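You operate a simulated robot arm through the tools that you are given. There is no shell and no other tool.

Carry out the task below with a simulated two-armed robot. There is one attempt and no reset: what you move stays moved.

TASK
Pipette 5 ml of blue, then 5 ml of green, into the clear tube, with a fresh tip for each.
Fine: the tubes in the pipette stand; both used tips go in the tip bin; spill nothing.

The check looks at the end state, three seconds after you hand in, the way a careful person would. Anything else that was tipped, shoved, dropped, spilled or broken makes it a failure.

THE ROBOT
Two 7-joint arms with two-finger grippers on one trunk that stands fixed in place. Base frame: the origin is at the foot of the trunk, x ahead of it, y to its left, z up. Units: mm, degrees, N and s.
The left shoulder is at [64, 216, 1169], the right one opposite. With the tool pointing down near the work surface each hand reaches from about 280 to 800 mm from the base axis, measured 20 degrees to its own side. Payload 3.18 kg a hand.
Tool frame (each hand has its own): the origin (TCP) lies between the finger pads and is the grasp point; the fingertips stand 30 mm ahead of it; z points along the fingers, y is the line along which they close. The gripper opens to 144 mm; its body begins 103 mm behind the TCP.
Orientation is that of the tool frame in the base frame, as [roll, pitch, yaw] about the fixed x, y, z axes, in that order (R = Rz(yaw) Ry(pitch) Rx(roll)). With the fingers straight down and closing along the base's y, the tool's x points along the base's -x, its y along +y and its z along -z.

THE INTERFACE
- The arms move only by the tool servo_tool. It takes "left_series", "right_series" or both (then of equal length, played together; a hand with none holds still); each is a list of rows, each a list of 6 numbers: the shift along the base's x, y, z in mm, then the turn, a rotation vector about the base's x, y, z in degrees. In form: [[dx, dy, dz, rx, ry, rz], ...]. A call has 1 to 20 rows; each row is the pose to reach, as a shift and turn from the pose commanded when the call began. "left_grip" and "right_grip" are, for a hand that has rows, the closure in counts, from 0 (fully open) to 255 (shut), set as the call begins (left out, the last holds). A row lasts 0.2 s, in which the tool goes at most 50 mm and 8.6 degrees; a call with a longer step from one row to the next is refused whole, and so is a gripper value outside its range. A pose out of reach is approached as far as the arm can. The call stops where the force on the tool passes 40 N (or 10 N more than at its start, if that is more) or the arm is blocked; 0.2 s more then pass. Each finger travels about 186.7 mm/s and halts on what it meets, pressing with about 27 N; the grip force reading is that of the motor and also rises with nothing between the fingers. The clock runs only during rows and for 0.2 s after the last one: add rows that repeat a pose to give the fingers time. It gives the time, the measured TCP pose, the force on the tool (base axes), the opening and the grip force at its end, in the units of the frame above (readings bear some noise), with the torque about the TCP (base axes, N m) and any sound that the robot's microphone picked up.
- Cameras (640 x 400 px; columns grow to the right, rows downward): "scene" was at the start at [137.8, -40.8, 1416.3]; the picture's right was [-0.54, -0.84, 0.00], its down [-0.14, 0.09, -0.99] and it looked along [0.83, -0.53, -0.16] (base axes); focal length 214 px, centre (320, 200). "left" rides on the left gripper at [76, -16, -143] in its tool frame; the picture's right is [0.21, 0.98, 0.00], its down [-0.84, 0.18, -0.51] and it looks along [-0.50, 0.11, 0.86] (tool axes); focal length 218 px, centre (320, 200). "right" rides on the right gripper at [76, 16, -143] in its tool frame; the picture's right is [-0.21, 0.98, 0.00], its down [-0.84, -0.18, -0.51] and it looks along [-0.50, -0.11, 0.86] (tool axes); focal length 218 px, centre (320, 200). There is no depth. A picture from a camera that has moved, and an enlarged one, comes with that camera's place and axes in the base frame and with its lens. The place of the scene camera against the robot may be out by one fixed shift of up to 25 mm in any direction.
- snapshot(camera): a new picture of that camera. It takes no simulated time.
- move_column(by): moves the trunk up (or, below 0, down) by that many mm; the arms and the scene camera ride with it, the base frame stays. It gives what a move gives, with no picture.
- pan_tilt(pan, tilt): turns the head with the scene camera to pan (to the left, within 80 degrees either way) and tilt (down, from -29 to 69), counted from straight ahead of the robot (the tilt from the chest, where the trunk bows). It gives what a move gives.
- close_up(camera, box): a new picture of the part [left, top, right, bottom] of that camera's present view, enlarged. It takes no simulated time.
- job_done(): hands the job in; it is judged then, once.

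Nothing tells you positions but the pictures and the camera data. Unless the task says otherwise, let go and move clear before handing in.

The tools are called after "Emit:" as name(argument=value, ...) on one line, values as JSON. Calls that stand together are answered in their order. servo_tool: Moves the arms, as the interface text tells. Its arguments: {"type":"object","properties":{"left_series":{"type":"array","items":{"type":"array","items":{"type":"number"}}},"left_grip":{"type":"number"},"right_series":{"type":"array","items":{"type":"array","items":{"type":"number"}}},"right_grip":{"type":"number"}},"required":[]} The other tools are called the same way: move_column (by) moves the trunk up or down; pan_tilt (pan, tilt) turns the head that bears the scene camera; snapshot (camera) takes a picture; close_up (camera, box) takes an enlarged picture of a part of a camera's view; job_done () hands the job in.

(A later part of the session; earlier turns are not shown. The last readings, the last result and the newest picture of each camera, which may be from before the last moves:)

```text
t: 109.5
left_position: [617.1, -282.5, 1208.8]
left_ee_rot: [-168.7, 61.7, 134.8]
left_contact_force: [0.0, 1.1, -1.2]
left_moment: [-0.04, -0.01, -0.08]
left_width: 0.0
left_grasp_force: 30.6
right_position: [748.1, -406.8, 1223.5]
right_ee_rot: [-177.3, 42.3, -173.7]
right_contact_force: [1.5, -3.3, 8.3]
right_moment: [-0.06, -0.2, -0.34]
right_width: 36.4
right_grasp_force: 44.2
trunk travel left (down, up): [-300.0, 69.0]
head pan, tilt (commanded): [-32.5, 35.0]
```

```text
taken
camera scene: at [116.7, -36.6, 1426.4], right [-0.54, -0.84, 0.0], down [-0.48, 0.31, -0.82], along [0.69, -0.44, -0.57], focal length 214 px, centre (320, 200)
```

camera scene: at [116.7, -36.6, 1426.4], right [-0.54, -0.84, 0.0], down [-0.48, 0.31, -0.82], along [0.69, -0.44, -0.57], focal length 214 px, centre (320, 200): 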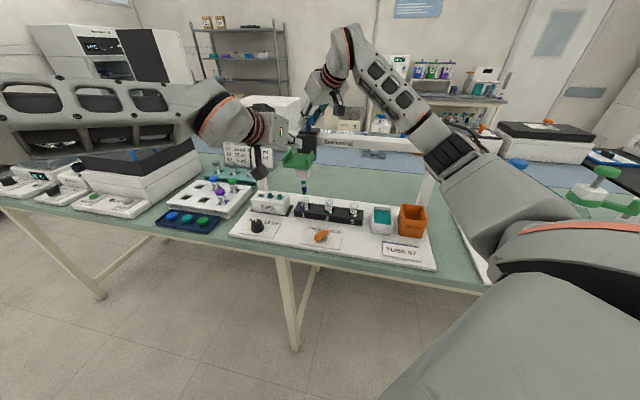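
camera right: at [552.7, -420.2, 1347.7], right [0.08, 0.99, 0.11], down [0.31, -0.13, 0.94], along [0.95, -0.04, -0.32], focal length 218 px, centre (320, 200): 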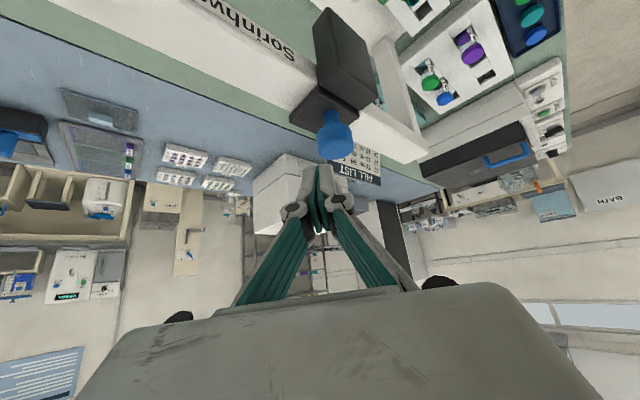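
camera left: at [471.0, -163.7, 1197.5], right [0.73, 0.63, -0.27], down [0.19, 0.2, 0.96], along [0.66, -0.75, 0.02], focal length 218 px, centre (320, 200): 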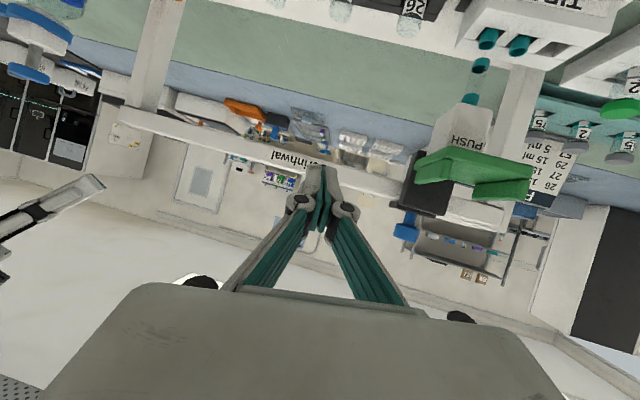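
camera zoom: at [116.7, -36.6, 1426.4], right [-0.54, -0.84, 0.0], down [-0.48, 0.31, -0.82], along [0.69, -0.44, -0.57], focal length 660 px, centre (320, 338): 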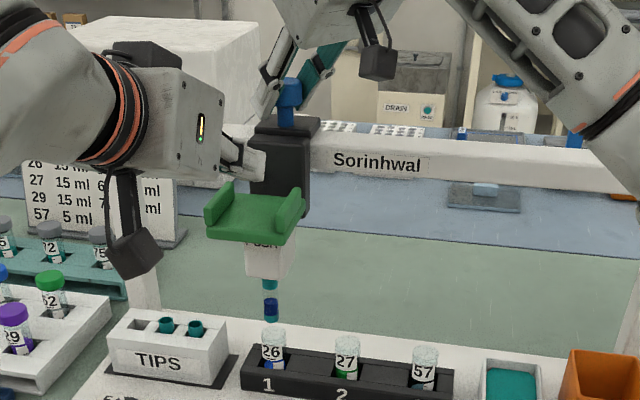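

Emit:
servo_tool(left_series=[[-25, 25, 0, 0, 0, 0], [-50, 50, 0, 0, 0, 0]])

Emit:
servo_tool(right_series=[[-3, -3, 0, 0, 0, 0], [-8, -8, 0, 0, 0, 0], [-14, -14, 0, 0, 0, 0], [-21, -21, 0, 0, 0, 0], [-28, -28, 0, 0, 0, 0], [-35, -35, 0, 0, 0, 0], [-42, -42, 0, 0, 0, 0], [-49, -49, 0, 0, 0, 0], [-56, -56, 0, 0, 0, 0], [-63, -63, 0, 0, 0, 0], [-70, -70, 0, 0, 0, 0]])

Emit:
snapshot(camera="scene")

Emit:
close_up(camera="scene", box=[270, 90, 400, 230])

```text
t: 110.1
left_position: [567.4, -233.5, 1208.5]
left_ee_rot: [-168.7, 61.7, 134.8]
left_contact_force: [0.8, 0.7, 0.0]
left_moment: [-0.05, 0.0, -0.02]
left_width: 0.2
left_grasp_force: 31.1
right_position: [748.0, -406.5, 1224.0]
right_ee_rot: [-177.4, 42.3, -173.6]
right_contact_force: [1.3, -1.6, 8.4]
right_moment: [-0.45, -0.05, -0.51]
right_width: 36.4
right_grasp_force: 44.8
trunk travel left (down, up): [-300.0, 69.0]
head pan, tilt (commanded): [-32.5, 35.0]
```

```text
t: 112.5
left_position: [567.3, -233.8, 1207.7]
left_ee_rot: [-168.8, 61.7, 134.7]
left_contact_force: [-0.5, 0.0, 0.1]
left_moment: [-0.02, 0.0, -0.01]
left_width: 0.1
left_grasp_force: 30.5
right_position: [677.4, -477.3, 1224.1]
right_ee_rot: [-177.3, 42.2, -173.5]
right_contact_force: [2.0, 0.4, 7.3]
right_moment: [-0.16, -0.28, 0.08]
right_width: 36.0
right_grasp_force: 44.8
trunk travel left (down, up): [-300.0, 69.0]
head pan, tilt (commanded): [-32.5, 35.0]
```

```text
taken
camera scene: at [115.0, -38.1, 1426.6], right [-0.54, -0.84, 0.0], down [-0.48, 0.31, -0.82], along [0.69, -0.44, -0.57], focal length 214 px, centre (320, 200)
```

scene: 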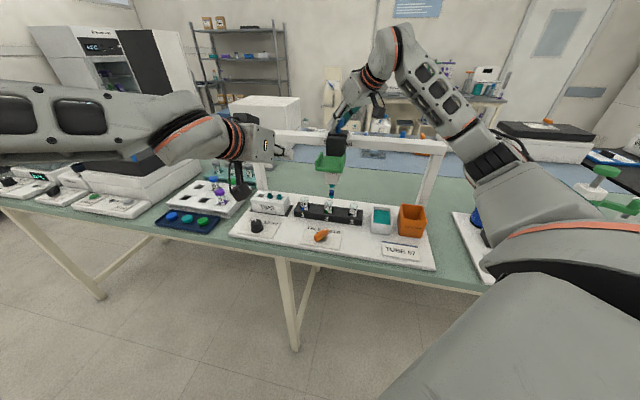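

```text
2.86 times, centred on (335, 160) of scene
camera zoom: at [115.0, -38.1, 1426.6], right [-0.54, -0.84, 0.0], down [-0.48, 0.31, -0.82], along [0.69, -0.44, -0.57], focal length 613 px, centre (277, 314)
```

zoom: 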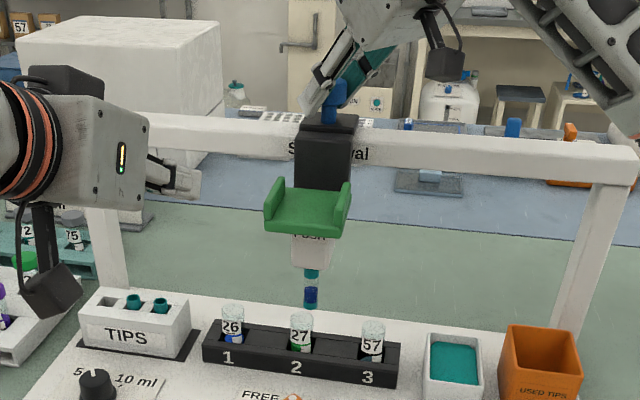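

Sliding by the knob works smoothly. I continue toward tube 57, stopping a little short to check the alignment.

Emit:
servo_tool(right_series=[[-6, -6, 0, 0, 0, 0], [-13, -13, 0, 0, 0, 0], [-20, -20, 0, 0, 0, 0], [-27, -27, 0, 0, 0, 0], [-34, -34, 0, 0, 0, 0], [-41, -41, 0, 0, 0, 0], [-47, -47, 0, 0, 0, 0], [-53, -53, 0, 0, 0, 0], [-56, -56, 0, 0, 0, 0]])

Emit:
close_up(camera="scene", box=[310, 160, 390, 230])

Emit:
snapshot(camera="left")

```text
t: 114.5
left_position: [568.5, -233.4, 1206.0]
left_ee_rot: [-168.7, 61.6, 134.8]
left_contact_force: [0.7, 0.0, 0.4]
left_moment: [-0.02, -0.01, 0.01]
left_width: 0.1
left_grasp_force: 30.2
right_position: [622.7, -532.8, 1223.0]
right_ee_rot: [-177.4, 42.3, -173.8]
right_contact_force: [5.2, -6.4, 9.9]
right_moment: [-0.27, 0.01, -0.21]
right_width: 36.3
right_grasp_force: 44.6
trunk travel left (down, up): [-300.0, 69.0]
head pan, tilt (commanded): [-32.5, 35.0]
```

```text
5.71 times, centred on (350, 195) of scene
camera zoom: at [115.8, -38.4, 1426.5], right [-0.54, -0.84, 0.0], down [-0.48, 0.31, -0.82], along [0.69, -0.44, -0.57], focal length 1226 px, centre (149, 229)
```

zoom: 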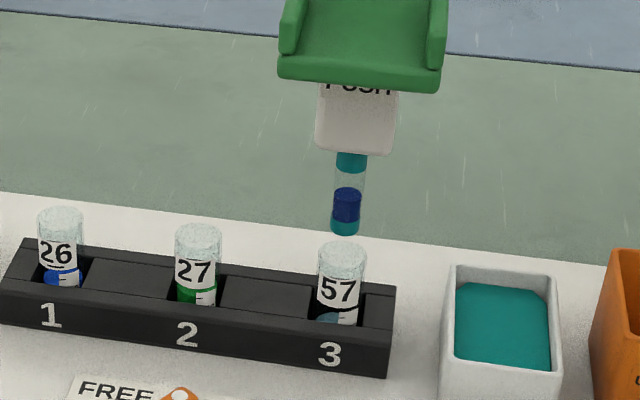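

```text
taken
camera left: at [463.1, -109.9, 1207.5], right [0.73, 0.63, -0.27], down [0.19, 0.2, 0.96], along [0.66, -0.75, 0.03], focal length 218 px, centre (320, 200)
```

left: 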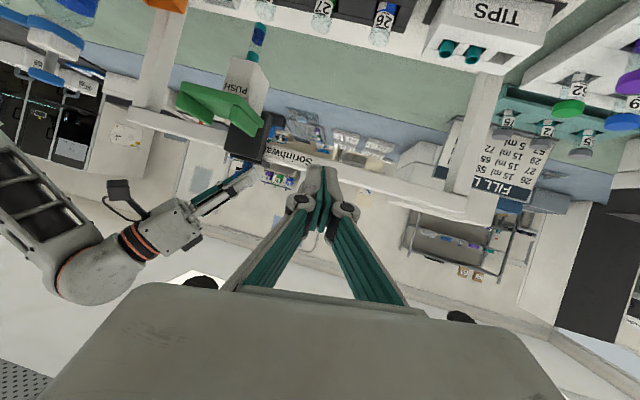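

Tip is aligned over tube 57. Now the left hand comes to the pad; I move in two stages watching clearance from the right hand.

Emit:
servo_tool(left_series=[[-6, -35, 0, 0, 0, 0], [-12, -70, 0, 0, 0, 0], [-18, -105, 0, 0, 0, 0], [-24, -140, 0, 0, 0, 0], [-30, -165, 0, 0, 0, 0], [-30, -165, 0, 0, 0, 0]])

Emit:
snapshot(camera="scene")

Emit:
snapshot(camera="left")

Emit:
snapshot(camera="right")

```text
t: 115.7
left_position: [643.6, -294.5, 1267.3]
left_ee_rot: [-158.0, 64.5, 153.9]
left_contact_force: [0.1, 0.1, -0.1]
left_moment: [-0.03, 0.0, -0.03]
left_width: 0.1
left_grasp_force: 30.9
right_position: [620.9, -533.7, 1224.0]
right_ee_rot: [-177.3, 42.3, -173.8]
right_contact_force: [-2.0, -1.4, 1.3]
right_moment: [-0.07, 0.05, -0.11]
right_width: 36.5
right_grasp_force: 45.4
trunk travel left (down, up): [-300.0, 69.0]
head pan, tilt (commanded): [-32.5, 35.0]
stopped in row 5 (left hand): the arm was blocked; the commanded pose is now the measured one
```

```text
taken
camera scene: at [115.9, -37.9, 1426.3], right [-0.54, -0.84, 0.0], down [-0.48, 0.31, -0.82], along [0.69, -0.44, -0.57], focal length 214 px, centre (320, 200)
```

scene: 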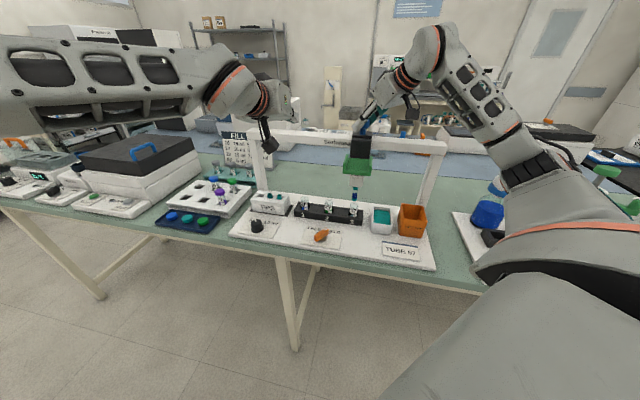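

```text
taken
camera left: at [520.0, -190.3, 1257.2], right [0.62, 0.71, -0.35], down [0.16, 0.32, 0.93], along [0.77, -0.63, 0.09], focal length 218 px, centre (320, 200)
```

left: 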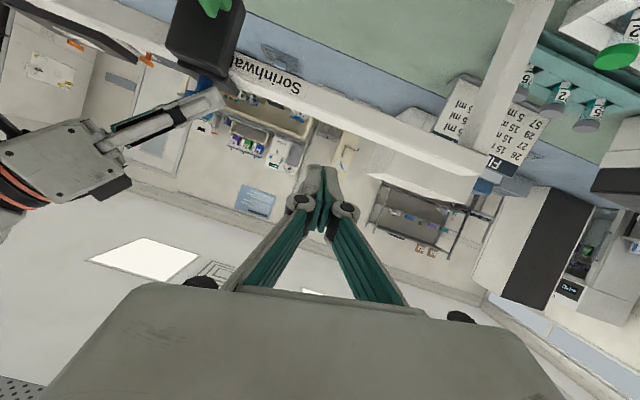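

```text
taken
camera right: at [468.1, -526.2, 1276.6], right [0.08, 0.99, 0.11], down [0.29, -0.13, 0.95], along [0.95, -0.04, -0.3], focal length 218 px, centre (320, 200)
```

right: 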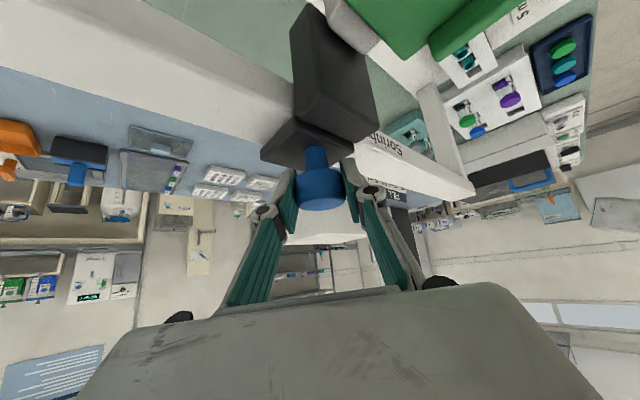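

The left arm cannot reach that far right, but since the knob isn't a plunger, the right hand alone can push the pad there. I retreat the left hand, then move the right hand from the knob to the pad.

Emit:
servo_tool(left_series=[[-20, 30, 0, 0, 0, 0], [-40, 60, 0, 0, 0, 0], [-60, 90, 0, 0, 0, -4], [-80, 120, -10, 0, 0, -8], [-100, 150, -20, 0, 0, -10], [-120, 180, -30, 0, 0, -10]])

Emit:
servo_tool(right_series=[[0, 0, 0, 0, 0, 0], [0, 0, 0, 0, 0, 0], [0, 0, 0, 0, 0, 0]], right_grip=135)

Emit:
close_up(camera="right", box=[250, 80, 400, 220])

Emit:
snapshot(camera="scene")

```text
t: 117.1
left_position: [519.4, -118.7, 1234.5]
left_ee_rot: [-158.9, 64.5, 142.8]
left_contact_force: [-0.3, 0.8, 1.0]
left_moment: [0.02, 0.0, 0.01]
left_width: 0.1
left_grasp_force: 30.9
right_position: [621.1, -532.5, 1224.4]
right_ee_rot: [-177.3, 42.3, -173.7]
right_contact_force: [-1.6, -1.4, 1.4]
right_moment: [-0.53, 0.39, -0.58]
right_width: 36.5
right_grasp_force: 45.4
trunk travel left (down, up): [-300.0, 69.0]
head pan, tilt (commanded): [-32.5, 35.0]
```

```text
t: 117.9
left_position: [520.3, -118.6, 1233.6]
left_ee_rot: [-158.8, 64.4, 142.7]
left_contact_force: [0.8, 0.0, 0.7]
left_moment: [-0.01, -0.02, -0.02]
left_width: 0.0
left_grasp_force: 30.9
right_position: [621.6, -532.9, 1224.0]
right_ee_rot: [-177.3, 42.3, -173.8]
right_contact_force: [-1.0, -0.7, -0.2]
right_moment: [0.02, 0.0, -0.02]
right_width: 67.9
right_grasp_force: 0.1
trunk travel left (down, up): [-300.0, 69.0]
head pan, tilt (commanded): [-32.5, 35.0]
```

```text
2.86 times, centred on (325, 150) of right
camera zoom: at [468.1, -526.0, 1276.7], right [0.08, 0.99, 0.11], down [0.29, -0.12, 0.95], along [0.95, -0.04, -0.3], focal length 624 px, centre (306, 343)
```

zoom: 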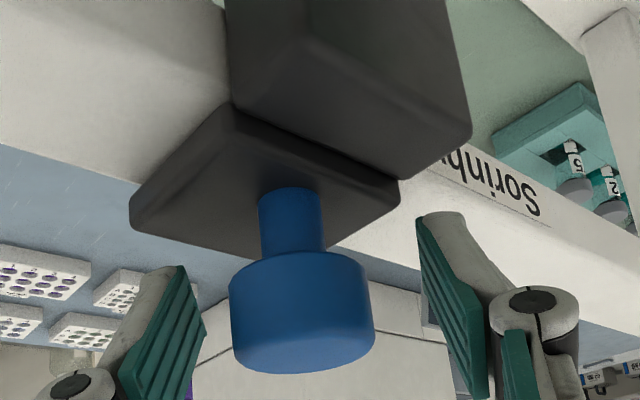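

```text
taken
camera scene: at [115.9, -38.1, 1426.5], right [-0.54, -0.84, 0.0], down [-0.48, 0.31, -0.82], along [0.69, -0.44, -0.57], focal length 214 px, centre (320, 200)
```

scene: 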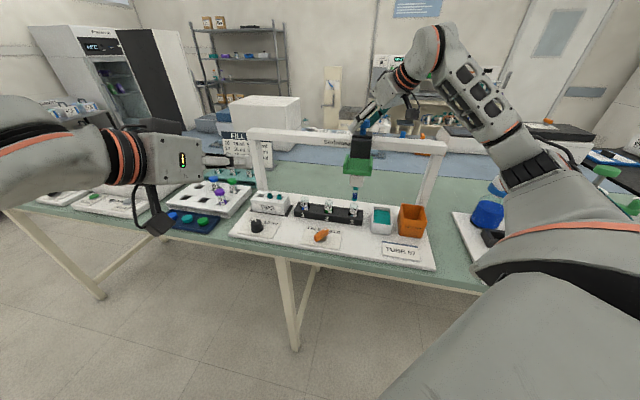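

Emit:
servo_tool(right_series=[[-10, -1, 15, 0, 0, 0], [-20, -2, 30, 0, 0, 0], [-35, -2, 50, 0, 0, 0], [-50, -3, 73, 0, 0, 0]])

Emit:
servo_tool(right_series=[[-15, 20, 0, 0, 0, 0], [-30, 45, -10, 0, 0, 0], [-40, 70, -30, 0, 0, 0], [-41, 84, -60, 0, 0, 0], [-41, 84, -95, 0, 0, 0], [-41, 84, -95, 0, 0, 0]], right_grip=255)

Emit:
close_up(camera="right", box=[240, 60, 420, 220])

Emit:
close_up(camera="scene", box=[310, 90, 410, 220])

```text
t: 118.9
left_position: [520.4, -118.3, 1234.1]
left_ee_rot: [-159.0, 64.5, 142.7]
left_contact_force: [-0.5, -0.3, -0.2]
left_moment: [-0.03, 0.02, 0.0]
left_width: 0.0
left_grasp_force: 30.3
right_position: [572.7, -535.2, 1298.2]
right_ee_rot: [-177.3, 42.2, -173.6]
right_contact_force: [0.8, -0.5, 0.1]
right_moment: [-0.01, 0.02, -0.01]
right_width: 67.6
right_grasp_force: 0.0
trunk travel left (down, up): [-300.0, 69.0]
head pan, tilt (commanded): [-32.5, 35.0]
```

```text
t: 120.3
left_position: [520.5, -117.7, 1235.1]
left_ee_rot: [-158.8, 64.5, 142.8]
left_contact_force: [-0.1, 0.6, -0.8]
left_moment: [0.01, -0.02, -0.02]
left_width: 0.1
left_grasp_force: 31.4
right_position: [531.6, -451.4, 1202.4]
right_ee_rot: [-177.3, 42.3, -173.8]
right_contact_force: [-0.6, 0.1, 0.7]
right_moment: [-0.01, 0.0, -0.03]
right_width: 0.0
right_grasp_force: 27.2
trunk travel left (down, up): [-300.0, 69.0]
head pan, tilt (commanded): [-32.5, 35.0]
```

```text
2.50 times, centred on (330, 140) of right
camera zoom: at [378.0, -445.1, 1254.9], right [0.08, 0.99, 0.11], down [0.29, -0.12, 0.95], along [0.95, -0.04, -0.3], focal length 546 px, centre (295, 350)
```

zoom: 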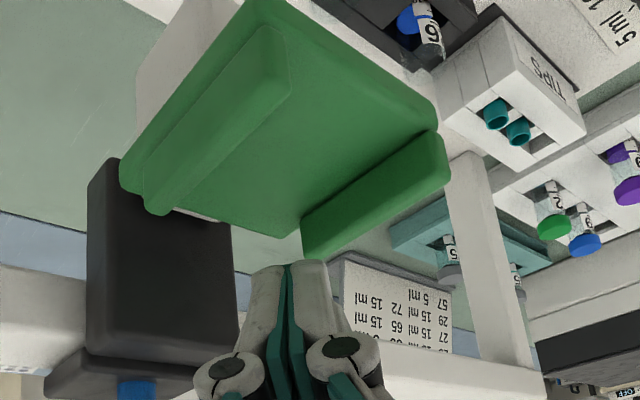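

```text
3.08 times, centred on (360, 155) of scene
camera zoom: at [115.6, -37.8, 1426.6], right [-0.54, -0.84, 0.0], down [-0.48, 0.31, -0.82], along [0.69, -0.44, -0.57], focal length 660 px, centre (197, 338)
```

zoom: 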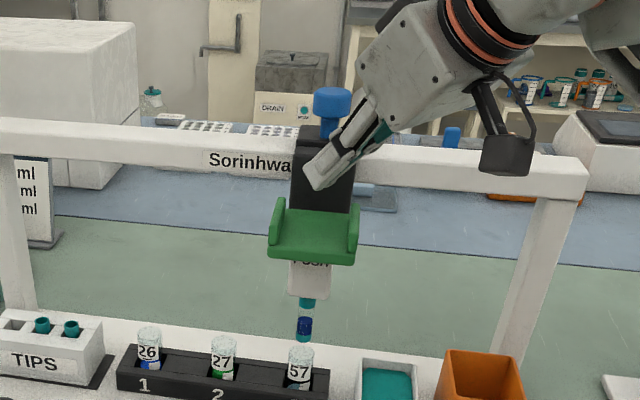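

Fingers are over the pad. I push down gently; tip goes into tube 57.

Emit:
servo_tool(right_series=[[0, 0, -10, 0, 0, 0], [0, 0, -20, 0, 0, 0], [0, 0, -30, 0, 0, 0], [0, 0, -40, 0, 0, 0], [0, 0, -48, 0, 0, 0], [0, 0, -56, 0, 0, 0], [0, 0, -64, 0, 0, 0]])

Emit:
close_up(camera="scene", box=[310, 130, 400, 230])

Emit:
close_up(camera="right", box=[240, 0, 420, 200])

```text
t: 121.9
left_position: [521.0, -117.6, 1234.0]
left_ee_rot: [-158.8, 64.4, 142.8]
left_contact_force: [-0.1, -1.1, 0.1]
left_moment: [-0.05, -0.02, -0.01]
left_width: 0.0
left_grasp_force: 30.7
right_position: [532.6, -451.1, 1137.9]
right_ee_rot: [-177.3, 42.4, -173.7]
right_contact_force: [0.5, -1.3, 3.8]
right_moment: [-0.02, -0.11, -0.05]
right_width: 0.1
right_grasp_force: 27.0
trunk travel left (down, up): [-300.0, 69.0]
head pan, tilt (commanded): [-32.5, 35.0]
```

```text
4.00 times, centred on (355, 180) of scene
camera zoom: at [115.8, -38.3, 1426.5], right [-0.54, -0.84, 0.0], down [-0.48, 0.31, -0.82], along [0.69, -0.44, -0.57], focal length 858 px, centre (180, 280)
```

zoom: 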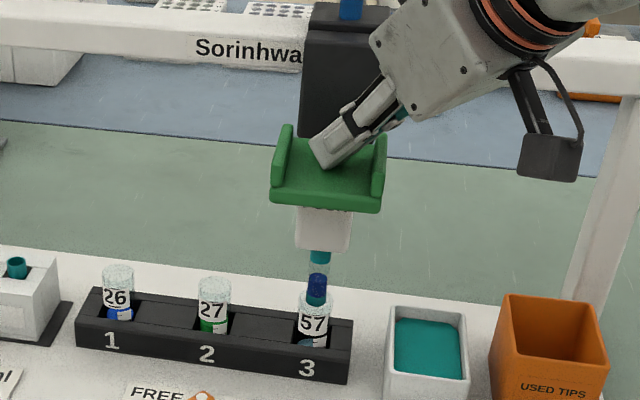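

```text
2.00 times, centred on (330, 100) of right
camera zoom: at [377.9, -444.4, 1190.6], right [0.08, 0.99, 0.11], down [0.29, -0.12, 0.95], along [0.95, -0.04, -0.3], focal length 436 px, centre (300, 400)
```

zoom: 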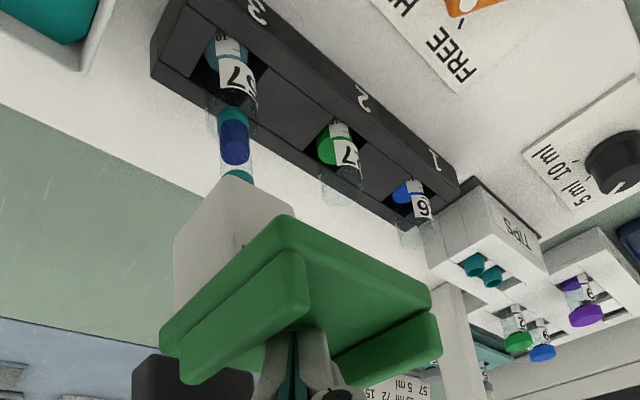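

Emit:
close_up(camera="right", box=[270, 0, 330, 60])

Emit:
close_up(camera="scene", box=[335, 180, 375, 220])

```text
6.67 times, centred on (300, 30) of right
camera zoom: at [377.9, -444.4, 1190.6], right [0.08, 0.99, 0.11], down [0.29, -0.12, 0.95], along [0.95, -0.04, -0.3], focal length 1455 px, centre (453, 1333)
```

zoom: 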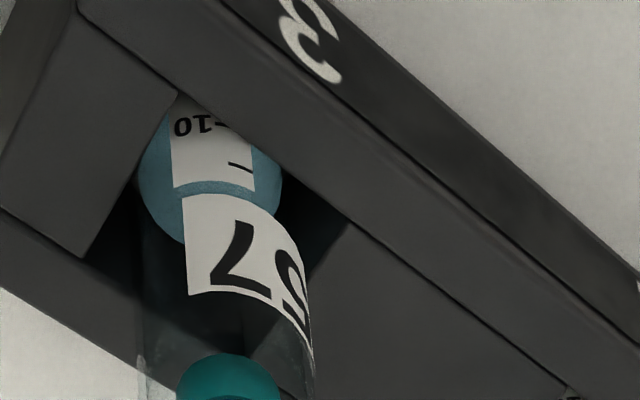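

```text
10.00 times, centred on (355, 200) of scene
camera zoom: at [115.8, -38.3, 1426.5], right [-0.54, -0.84, 0.0], down [-0.48, 0.31, -0.82], along [0.69, -0.44, -0.57], focal length 2145 px, centre (-30, 200)
```

zoom: 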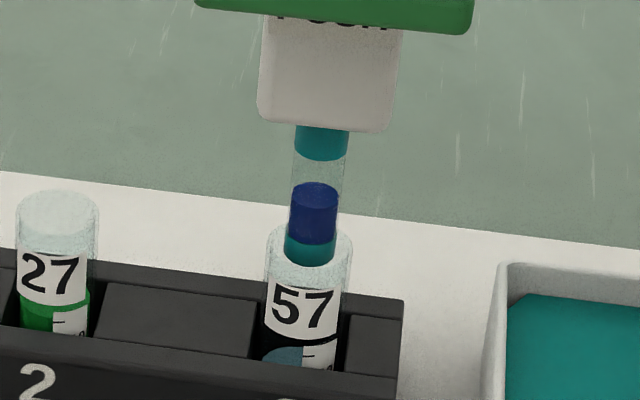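

Well centred. I lower further and watch for the dispense.

Emit:
servo_tool(right_series=[[0, 0, -7, 0, 0, 0], [0, 0, -14, 0, 0, 0], [0, 0, -21, 0, 0, 0], [0, 0, -28, 0, 0, 0], [0, 0, -35, 0, 0, 0], [0, 0, -40, 0, 0, 0]])

Emit:
close_up(camera="scene", box=[335, 180, 375, 220])

Emit:
close_up(camera="right", box=[270, 0, 330, 60])

```text
t: 123.3
left_position: [520.1, -118.3, 1233.6]
left_ee_rot: [-158.9, 64.5, 142.8]
left_contact_force: [-0.6, 0.6, -0.5]
left_moment: [-0.03, -0.01, -0.01]
left_width: 0.0
left_grasp_force: 30.6
right_position: [530.1, -450.6, 1098.1]
right_ee_rot: [-177.3, 42.4, -173.7]
right_contact_force: [2.4, 0.1, 6.0]
right_moment: [-0.01, -0.14, -0.04]
right_width: 0.0
right_grasp_force: 27.1
trunk travel left (down, up): [-300.0, 69.0]
head pan, tilt (commanded): [-32.5, 35.0]
```

```text
10.00 times, centred on (355, 200) of scene
camera zoom: at [115.8, -37.9, 1426.5], right [-0.54, -0.84, 0.0], down [-0.48, 0.31, -0.82], along [0.69, -0.44, -0.57], focal length 2145 px, centre (-30, 200)
```

zoom: 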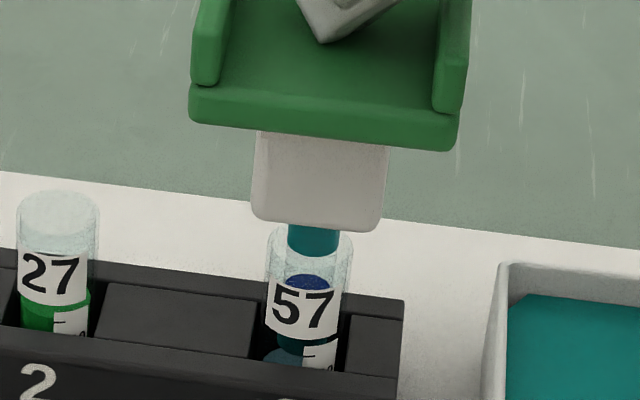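

```text
6.67 times, centred on (300, 30) of right
camera zoom: at [376.7, -444.8, 1150.9], right [0.08, 0.99, 0.11], down [0.29, -0.12, 0.95], along [0.95, -0.04, -0.3], focal length 1455 px, centre (453, 1333)
```

zoom: 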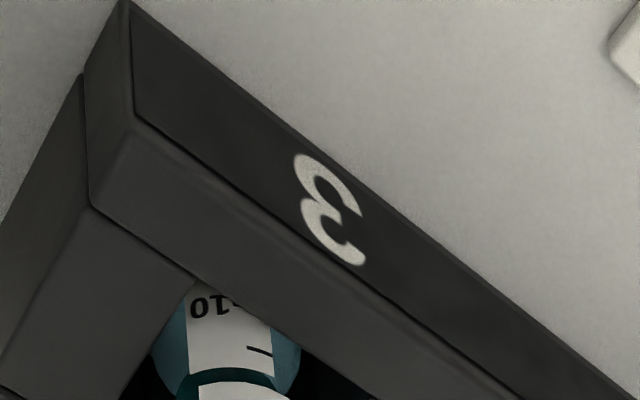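

Emit:
servo_tool(right_series=[[0, 0, -4, 0, 0, 0], [0, 0, -8, 0, 0, 0], [0, 0, -12, 0, 0, 0], [0, 0, -16, 0, 0, 0], [0, 0, -16, 0, 0, 0], [0, 0, -16, 0, 0, 0]])

Emit:
close_up(camera="scene", box=[335, 180, 375, 220])

```text
t: 124.7
left_position: [520.6, -118.0, 1233.1]
left_ee_rot: [-158.9, 64.5, 142.8]
left_contact_force: [-0.1, -0.3, 0.2]
left_moment: [0.0, 0.02, 0.01]
left_width: 0.0
left_grasp_force: 30.5
right_position: [531.6, -451.2, 1082.4]
right_ee_rot: [-177.3, 42.3, -173.5]
right_contact_force: [-0.8, 0.8, 6.4]
right_moment: [0.07, -0.02, 0.02]
right_width: 0.1
right_grasp_force: 27.0
trunk travel left (down, up): [-300.0, 69.0]
head pan, tilt (commanded): [-32.5, 35.0]
```

```text
10.00 times, centred on (355, 200) of scene
camera zoom: at [115.3, -37.7, 1426.6], right [-0.54, -0.84, 0.0], down [-0.48, 0.31, -0.82], along [0.69, -0.44, -0.57], focal length 2145 px, centre (-30, 200)
```

zoom: 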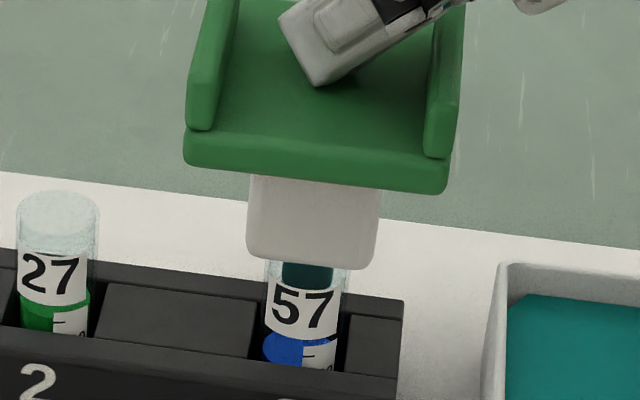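

Tube 57 turned blue, so the dispense happened. I raise the head and check the tip is empty.

Emit:
servo_tool(right_series=[[0, 0, 8, 0, 0, 0], [0, 0, 16, 0, 0, 0], [0, 0, 24, 0, 0, 0], [0, 0, 32, 0, 0, 0], [0, 0, 40, 0, 0, 0], [0, 0, 48, 0, 0, 0], [0, 0, 56, 0, 0, 0], [0, 0, 64, 0, 0, 0], [0, 0, 74, 0, 0, 0], [0, 0, 90, 0, 0, 0], [0, 0, 115, 0, 0, 0]])

Emit:
close_up(camera="scene", box=[310, 130, 430, 230])

Emit:
close_up(camera="scene", box=[335, 180, 375, 220])

```text
t: 127.1
left_position: [520.3, -119.0, 1234.5]
left_ee_rot: [-158.7, 64.6, 142.8]
left_contact_force: [0.6, 0.0, -0.7]
left_moment: [-0.01, 0.01, 0.02]
left_width: 0.1
left_grasp_force: 30.6
right_position: [529.3, -452.6, 1197.9]
right_ee_rot: [-177.3, 42.3, -173.6]
right_contact_force: [0.3, -0.4, 0.3]
right_moment: [0.01, 0.0, -0.03]
right_width: 0.0
right_grasp_force: 26.6
trunk travel left (down, up): [-300.0, 69.0]
head pan, tilt (commanded): [-32.5, 35.0]
```

```text
4.00 times, centred on (370, 180) of scene
camera zoom: at [115.7, -37.8, 1426.5], right [-0.54, -0.84, 0.0], down [-0.48, 0.31, -0.82], along [0.69, -0.44, -0.57], focal length 858 px, centre (120, 280)
```

zoom: 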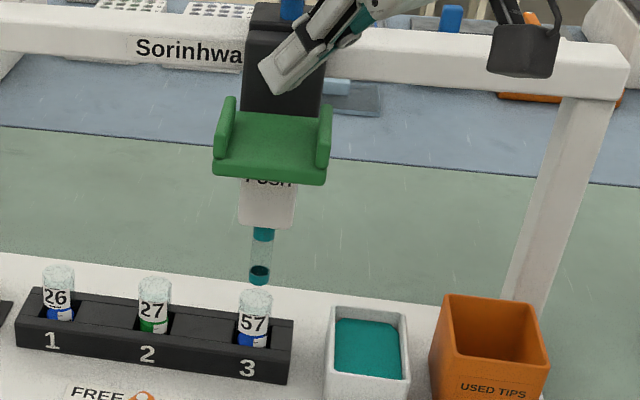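

```text
10.00 times, centred on (355, 200) of scene
camera zoom: at [115.7, -37.8, 1426.5], right [-0.54, -0.84, 0.0], down [-0.48, 0.31, -0.82], along [0.69, -0.44, -0.57], focal length 2145 px, centre (-30, 200)
```

zoom: 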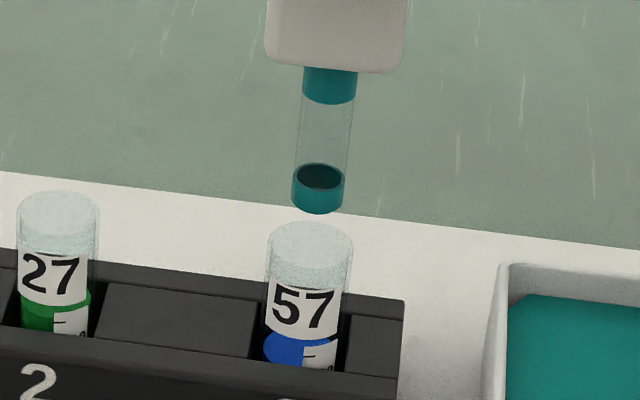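

The tip is empty and tube 57 now holds the blue. Next I slide to the used-tips bin; let me measure its position and height first.

Emit:
close_up(camera="scene", box=[350, 190, 440, 260])

Emit:
close_up(camera="right", box=[60, 0, 340, 180])

```text
5.71 times, centred on (395, 225) of scene
camera zoom: at [115.7, -37.8, 1426.5], right [-0.54, -0.84, 0.0], down [-0.48, 0.31, -0.82], along [0.69, -0.44, -0.57], focal length 1226 px, centre (-109, 57)
```

zoom: 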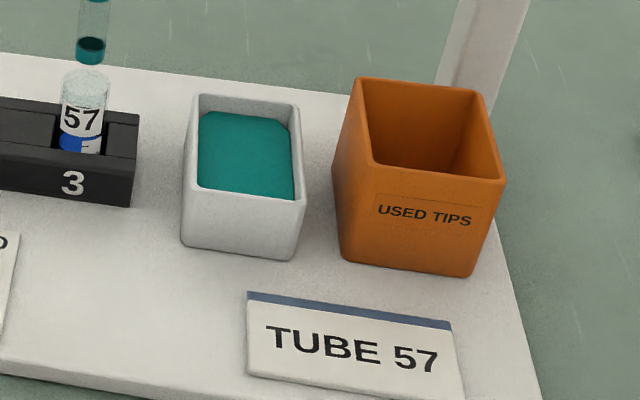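

```text
2.22 times, centred on (200, 90) of right
camera zoom: at [376.2, -444.6, 1250.8], right [0.08, 0.99, 0.11], down [0.29, -0.12, 0.95], along [0.95, -0.04, -0.3], focal length 485 px, centre (587, 444)
```

zoom: 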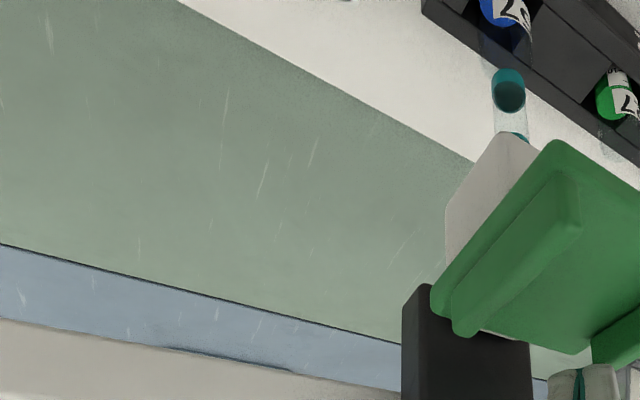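

The bin's centre is about 199 mm farther along the beam and the tip clears its rim. I take the knob again with the right hand.

Emit:
servo_tool(right_series=[[0, 0, 40, 0, 0, 0], [5, -20, 75, 0, 0, 0], [20, -55, 99, 0, 0, 0], [42, -83, 99, 0, 0, 0], [42, -83, 99, 0, 0, 0]])

Emit:
servo_tool(right_series=[[0, 0, 0, 0, 0, 0], [0, 0, 0, 0, 0, 0], [0, 0, 0, 0, 0, 0]], right_grip=135)

Emit:
close_up(camera="right", box=[250, 80, 400, 220])

```text
t: 128.3
left_position: [519.8, -118.0, 1234.4]
left_ee_rot: [-158.8, 64.5, 142.8]
left_contact_force: [0.3, 0.2, -0.2]
left_moment: [0.0, 0.0, -0.01]
left_width: 0.0
left_grasp_force: 30.6
right_position: [575.8, -534.9, 1296.2]
right_ee_rot: [-177.3, 42.3, -173.5]
right_contact_force: [0.2, 0.2, -0.6]
right_moment: [-0.02, 0.01, -0.01]
right_width: 0.0
right_grasp_force: 26.7
trunk travel left (down, up): [-300.0, 69.0]
head pan, tilt (commanded): [-32.5, 35.0]
```

```text
t: 129.1
left_position: [519.5, -118.5, 1233.9]
left_ee_rot: [-158.9, 64.4, 142.8]
left_contact_force: [0.0, -0.9, 0.1]
left_moment: [-0.02, -0.01, 0.0]
left_width: 0.0
left_grasp_force: 30.9
right_position: [575.9, -535.1, 1296.3]
right_ee_rot: [-177.3, 42.3, -173.6]
right_contact_force: [0.1, 0.2, 0.3]
right_moment: [0.01, 0.02, -0.01]
right_width: 68.0
right_grasp_force: 0.1
trunk travel left (down, up): [-300.0, 69.0]
head pan, tilt (commanded): [-32.5, 35.0]
```

```text
2.86 times, centred on (325, 150) of right
camera zoom: at [422.5, -528.2, 1348.6], right [0.08, 0.99, 0.11], down [0.29, -0.12, 0.95], along [0.95, -0.04, -0.3], focal length 624 px, centre (306, 343)
```

zoom: 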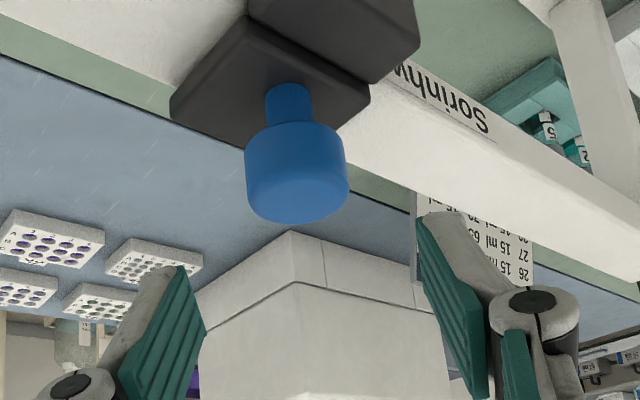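

Emit:
servo_tool(right_series=[[9, 0, -15, 0, 0, 0], [18, -1, -30, 0, 0, 0], [28, -1, -45, 0, 0, 0], [37, -1, -60, 0, 0, 0], [46, -1, -72, 0, 0, 0], [46, -1, -72, 0, 0, 0]])

Emit:
close_up(camera="right", box=[250, 80, 400, 220])

Emit:
servo_tool(right_series=[[0, 0, 0, 0, 0, 0], [0, 0, 0, 0, 0, 0], [0, 0, 0, 0, 0, 0]], right_grip=255)

Emit:
close_up(camera="scene", box=[310, 90, 430, 230])

```text
t: 130.5
left_position: [521.4, -118.5, 1234.2]
left_ee_rot: [-158.9, 64.5, 142.8]
left_contact_force: [-0.7, -0.5, 0.0]
left_moment: [-0.02, 0.02, -0.06]
left_width: 0.0
left_grasp_force: 30.7
right_position: [619.5, -535.9, 1226.6]
right_ee_rot: [-177.3, 42.4, -173.7]
right_contact_force: [0.3, -0.1, -0.5]
right_moment: [0.01, -0.02, -0.01]
right_width: 67.8
right_grasp_force: 0.0
trunk travel left (down, up): [-300.0, 69.0]
head pan, tilt (commanded): [-32.5, 35.0]
```

```text
2.86 times, centred on (325, 150) of right
camera zoom: at [465.4, -528.9, 1278.5], right [0.08, 0.99, 0.11], down [0.29, -0.12, 0.95], along [0.95, -0.04, -0.3], focal length 624 px, centre (306, 343)
```

zoom: 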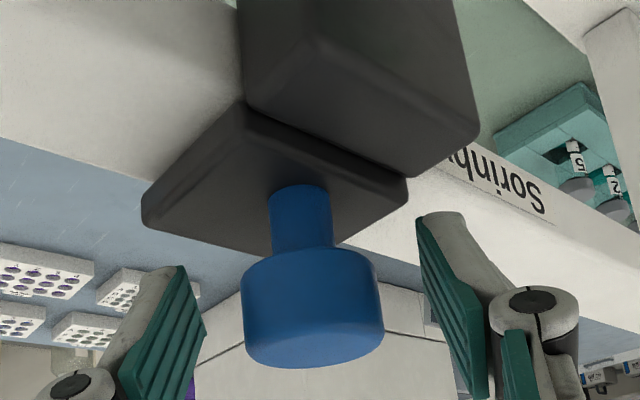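

```text
t: 131.3
left_position: [519.8, -119.2, 1233.6]
left_ee_rot: [-158.8, 64.5, 142.8]
left_contact_force: [-0.4, 0.4, 0.5]
left_moment: [-0.02, 0.04, 0.05]
left_width: 0.2
left_grasp_force: 31.0
right_position: [619.1, -533.8, 1225.6]
right_ee_rot: [-177.3, 42.2, -173.6]
right_contact_force: [-2.2, 5.2, -3.0]
right_moment: [0.18, -0.13, 0.03]
right_width: 36.5
right_grasp_force: 45.0
trunk travel left (down, up): [-300.0, 69.0]
head pan, tilt (commanded): [-32.5, 35.0]
```

```text
2.86 times, centred on (370, 160) of scene
camera zoom: at [115.7, -37.6, 1426.5], right [-0.54, -0.84, 0.0], down [-0.48, 0.31, -0.82], along [0.69, -0.44, -0.57], focal length 613 px, centre (177, 314)
```

zoom: 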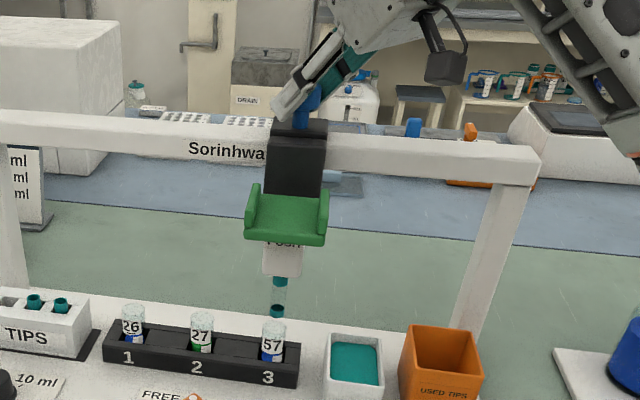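

Emit:
servo_tool(right_series=[[-4, -4, 0, 0, 0, 0], [-10, -10, 0, 0, 0, 0], [-17, -17, 0, 0, 0, 0], [-24, -24, 0, 0, 0, 0], [-31, -31, 0, 0, 0, 0], [-38, -38, 0, 0, 0, 0], [-45, -45, 0, 0, 0, 0], [-52, -52, 0, 0, 0, 0], [-59, -59, 0, 0, 0, 0], [-66, -66, 0, 0, 0, 0], [-73, -73, 0, 0, 0, 0], [-80, -80, 0, 0, 0, 0], [-87, -87, 0, 0, 0, 0], [-94, -94, 0, 0, 0, 0], [-101, -101, 0, 0, 0, 0], [-108, -108, 0, 0, 0, 0], [-115, -115, 0, 0, 0, 0], [-122, -122, 0, 0, 0, 0], [-129, -129, 0, 0, 0, 0], [-135, -135, 0, 0, 0, 0]])

Emit:
close_up(camera="scene", box=[330, 90, 470, 250])

```text
t: 135.5
left_position: [519.9, -118.1, 1234.7]
left_ee_rot: [-158.9, 64.5, 142.7]
left_contact_force: [-0.2, 0.2, -0.2]
left_moment: [-0.01, -0.01, 0.0]
left_width: 0.0
left_grasp_force: 30.6
right_position: [482.5, -670.3, 1224.7]
right_ee_rot: [-177.3, 42.3, -173.7]
right_contact_force: [-5.3, -1.7, 7.9]
right_moment: [-0.16, -0.43, 0.0]
right_width: 36.6
right_grasp_force: 45.3
trunk travel left (down, up): [-300.0, 69.0]
head pan, tilt (commanded): [-32.5, 35.0]
```

```text
2.50 times, centred on (400, 170) of scene
camera zoom: at [114.5, -37.8, 1426.6], right [-0.54, -0.84, 0.0], down [-0.48, 0.31, -0.82], along [0.69, -0.44, -0.57], focal length 536 px, centre (120, 275)
```

zoom: 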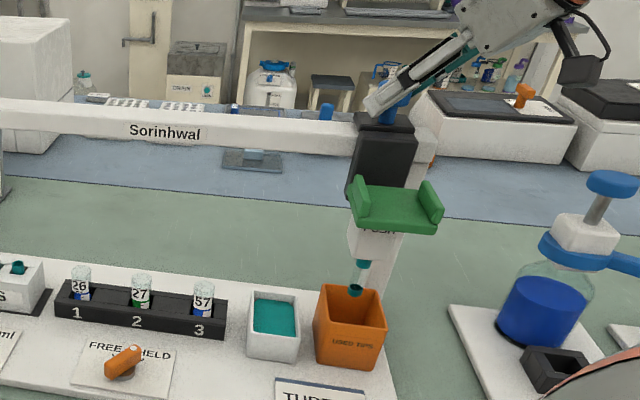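

Emit:
close_up(camera="scene", box=[380, 180, 440, 240])

Emit:
snapshot(camera="right")

```text
6.67 times, centred on (410, 210) of scene
camera zoom: at [114.5, -37.8, 1426.6], right [-0.54, -0.84, 0.0], down [-0.48, 0.31, -0.82], along [0.69, -0.44, -0.57], focal length 1430 px, centre (-280, 133)
```

zoom: 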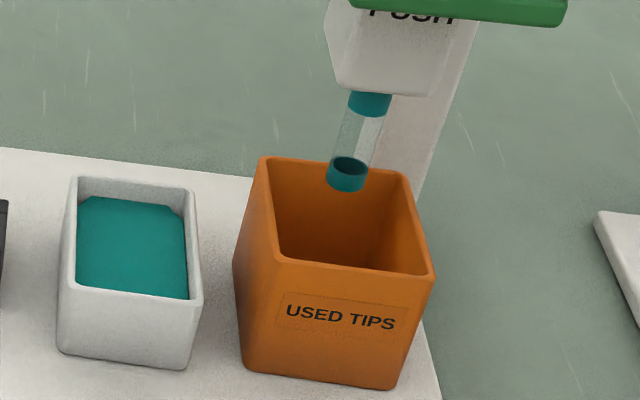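

```text
taken
camera right: at [328.5, -664.5, 1278.1], right [0.08, 0.99, 0.11], down [0.29, -0.12, 0.95], along [0.95, -0.04, -0.3], focal length 218 px, centre (320, 200)
```

right: 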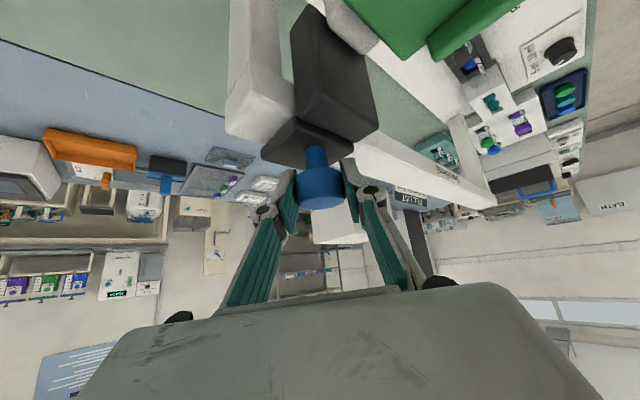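

The tip hangs over the middle of the bin. I release the knob, back off, and bring the right hand tool-down toward the lever to set it to FREE.

Emit:
servo_tool(right_series=[[0, 0, 0, 0, 0, 0], [0, 0, 0, 0, 0, 0], [0, 0, 0, 0, 0, 0], [-10, -1, 15, 0, 0, 0], [-20, -2, 30, 0, 0, 0], [-35, -2, 50, 0, 0, 0], [-50, -3, 73, 0, 0, 0]], right_grip=135)

Emit:
servo_tool(right_series=[[0, 35, 0, 0, 0, 0], [0, 70, 0, 0, 0, 0], [5, 105, -20, 0, 5, 0], [15, 140, -40, 0, 12, 0], [25, 175, -60, 0, 19, 0], [35, 205, -85, 0, 26, 0], [45, 230, -110, 0, 33, 0], [55, 250, -135, 0, 40, 0], [60, 265, -150, 0, 42, 0]], right_grip=255)

Emit:
snapshot(camera="scene")

Emit:
snapshot(camera="right")

```text
t: 137.1
left_position: [520.3, -118.3, 1233.6]
left_ee_rot: [-158.8, 64.5, 142.7]
left_contact_force: [0.0, 0.0, 0.2]
left_moment: [-0.01, -0.02, -0.04]
left_width: 0.0
left_grasp_force: 31.0
right_position: [433.1, -673.2, 1297.4]
right_ee_rot: [-177.3, 42.3, -173.7]
right_contact_force: [-0.5, 0.3, 0.1]
right_moment: [-0.01, 0.0, 0.02]
right_width: 67.8
right_grasp_force: 0.0
trunk travel left (down, up): [-300.0, 69.0]
head pan, tilt (commanded): [-32.5, 35.0]
```

```text
t: 139.1
left_position: [520.6, -118.1, 1234.2]
left_ee_rot: [-158.9, 64.4, 142.9]
left_contact_force: [0.2, -0.2, -0.1]
left_moment: [-0.02, 0.02, -0.01]
left_width: 0.1
left_grasp_force: 30.7
right_position: [494.3, -409.9, 1146.6]
right_ee_rot: [178.4, 0.4, -175.4]
right_contact_force: [0.0, -0.3, -0.6]
right_moment: [0.05, 0.0, -0.03]
right_width: 0.0
right_grasp_force: 27.3
trunk travel left (down, up): [-300.0, 69.0]
head pan, tilt (commanded): [-32.5, 35.0]
```

```text
taken
camera scene: at [115.7, -38.3, 1426.5], right [-0.54, -0.84, 0.0], down [-0.48, 0.31, -0.82], along [0.69, -0.44, -0.57], focal length 214 px, centre (320, 200)
```

scene: 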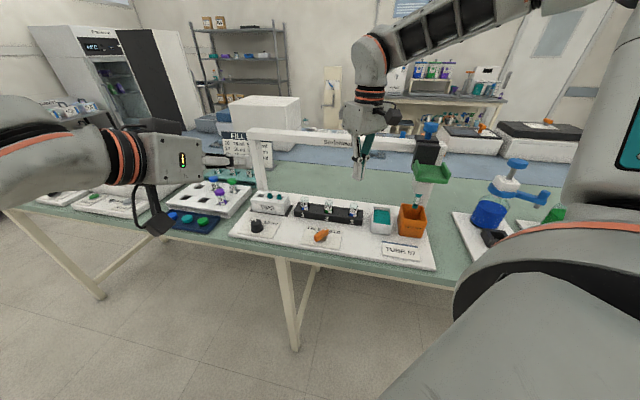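

```text
taken
camera right: at [415.9, -402.4, 1289.6], right [0.13, 0.99, 0.03], down [0.85, -0.13, 0.51], along [0.51, -0.04, -0.86], focal length 218 px, centre (320, 200)
```

right: 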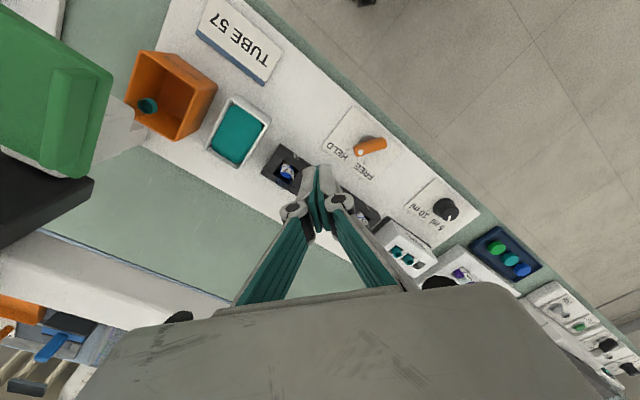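

Emit:
close_up(camera="right", box=[310, 90, 410, 190])

Emit:
close_up(camera="right", box=[90, 40, 230, 160])

```text
4.00 times, centred on (360, 140) of right
camera zoom: at [415.9, -402.4, 1289.6], right [0.13, 0.99, 0.03], down [0.85, -0.13, 0.51], along [0.51, -0.04, -0.86], focal length 873 px, centre (160, 440)
```

zoom: 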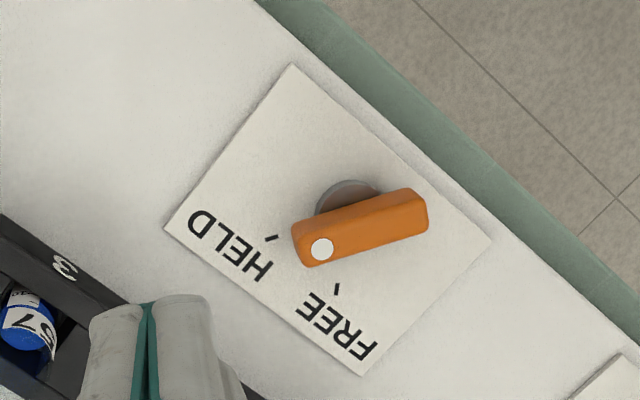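

```text
3.33 times, centred on (160, 100) of right
camera zoom: at [415.9, -402.4, 1289.6], right [0.13, 0.99, 0.03], down [0.85, -0.13, 0.51], along [0.51, -0.04, -0.86], focal length 728 px, centre (853, 533)
```

zoom: 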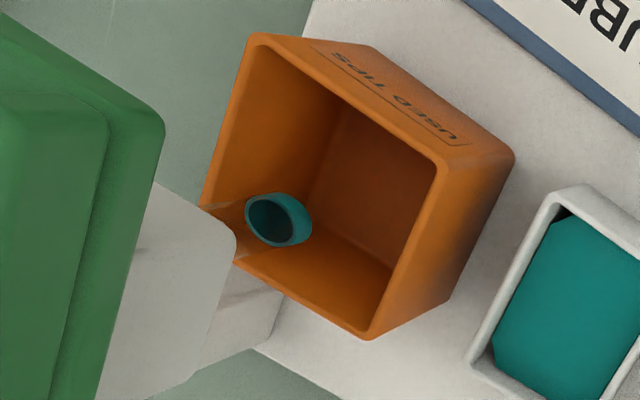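

The lever bar is at HELD. I go down on its robot side and push the dot end around to FREE.

Emit:
servo_tool(right_series=[[5, 20, -40, 0, 0, 0], [10, 45, -80, 0, 0, 0], [16, 65, -120, 0, 0, 0], [16, 65, -160, 0, 0, 0], [16, 65, -190, 0, 0, 0], [16, 65, -209, 0, 0, 0], [16, 65, -209, 0, 0, 0]])

Emit:
close_up(camera="right", box=[240, 60, 400, 190])

Emit:
close_up(camera="scene", box=[290, 190, 360, 260])

```text
t: 140.7
left_position: [520.1, -117.5, 1234.6]
left_ee_rot: [-158.8, 64.5, 142.8]
left_contact_force: [0.3, -1.1, -0.5]
left_moment: [0.0, -0.01, 0.01]
left_width: 0.0
left_grasp_force: 30.3
right_position: [530.1, -416.2, 955.4]
right_ee_rot: [176.1, -0.3, -174.0]
right_contact_force: [0.2, 0.1, 1.5]
right_moment: [-0.06, 0.0, -0.02]
right_width: 0.0
right_grasp_force: 27.2
right hand out of reach, approached as far as the arm can: row 1, 2, 3, 4, 5, 6, 7
trunk travel left (down, up): [-300.0, 69.0]
head pan, tilt (commanded): [-32.5, 35.0]
```

```text
3.08 times, centred on (320, 125) of right
camera zoom: at [455.1, -417.4, 1097.3], right [0.11, 0.99, 0.07], down [0.86, -0.13, 0.49], along [0.49, 0.01, -0.87], focal length 672 px, centre (320, 431)
```

zoom: 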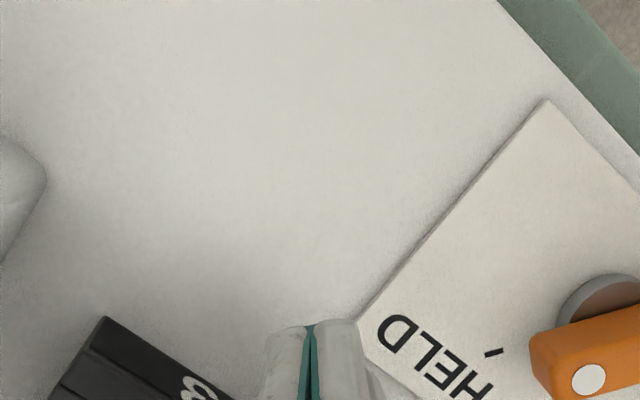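

```text
5.71 times, centred on (325, 225) of scene
camera zoom: at [115.6, -37.8, 1426.6], right [-0.54, -0.84, 0.0], down [-0.48, 0.31, -0.82], along [0.69, -0.44, -0.57], focal length 1226 px, centre (291, 57)
```

zoom: 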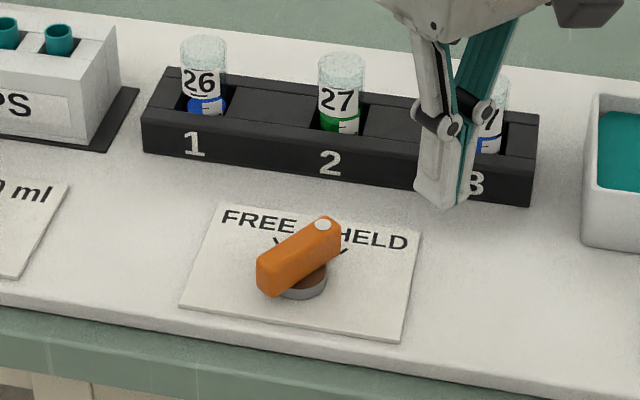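

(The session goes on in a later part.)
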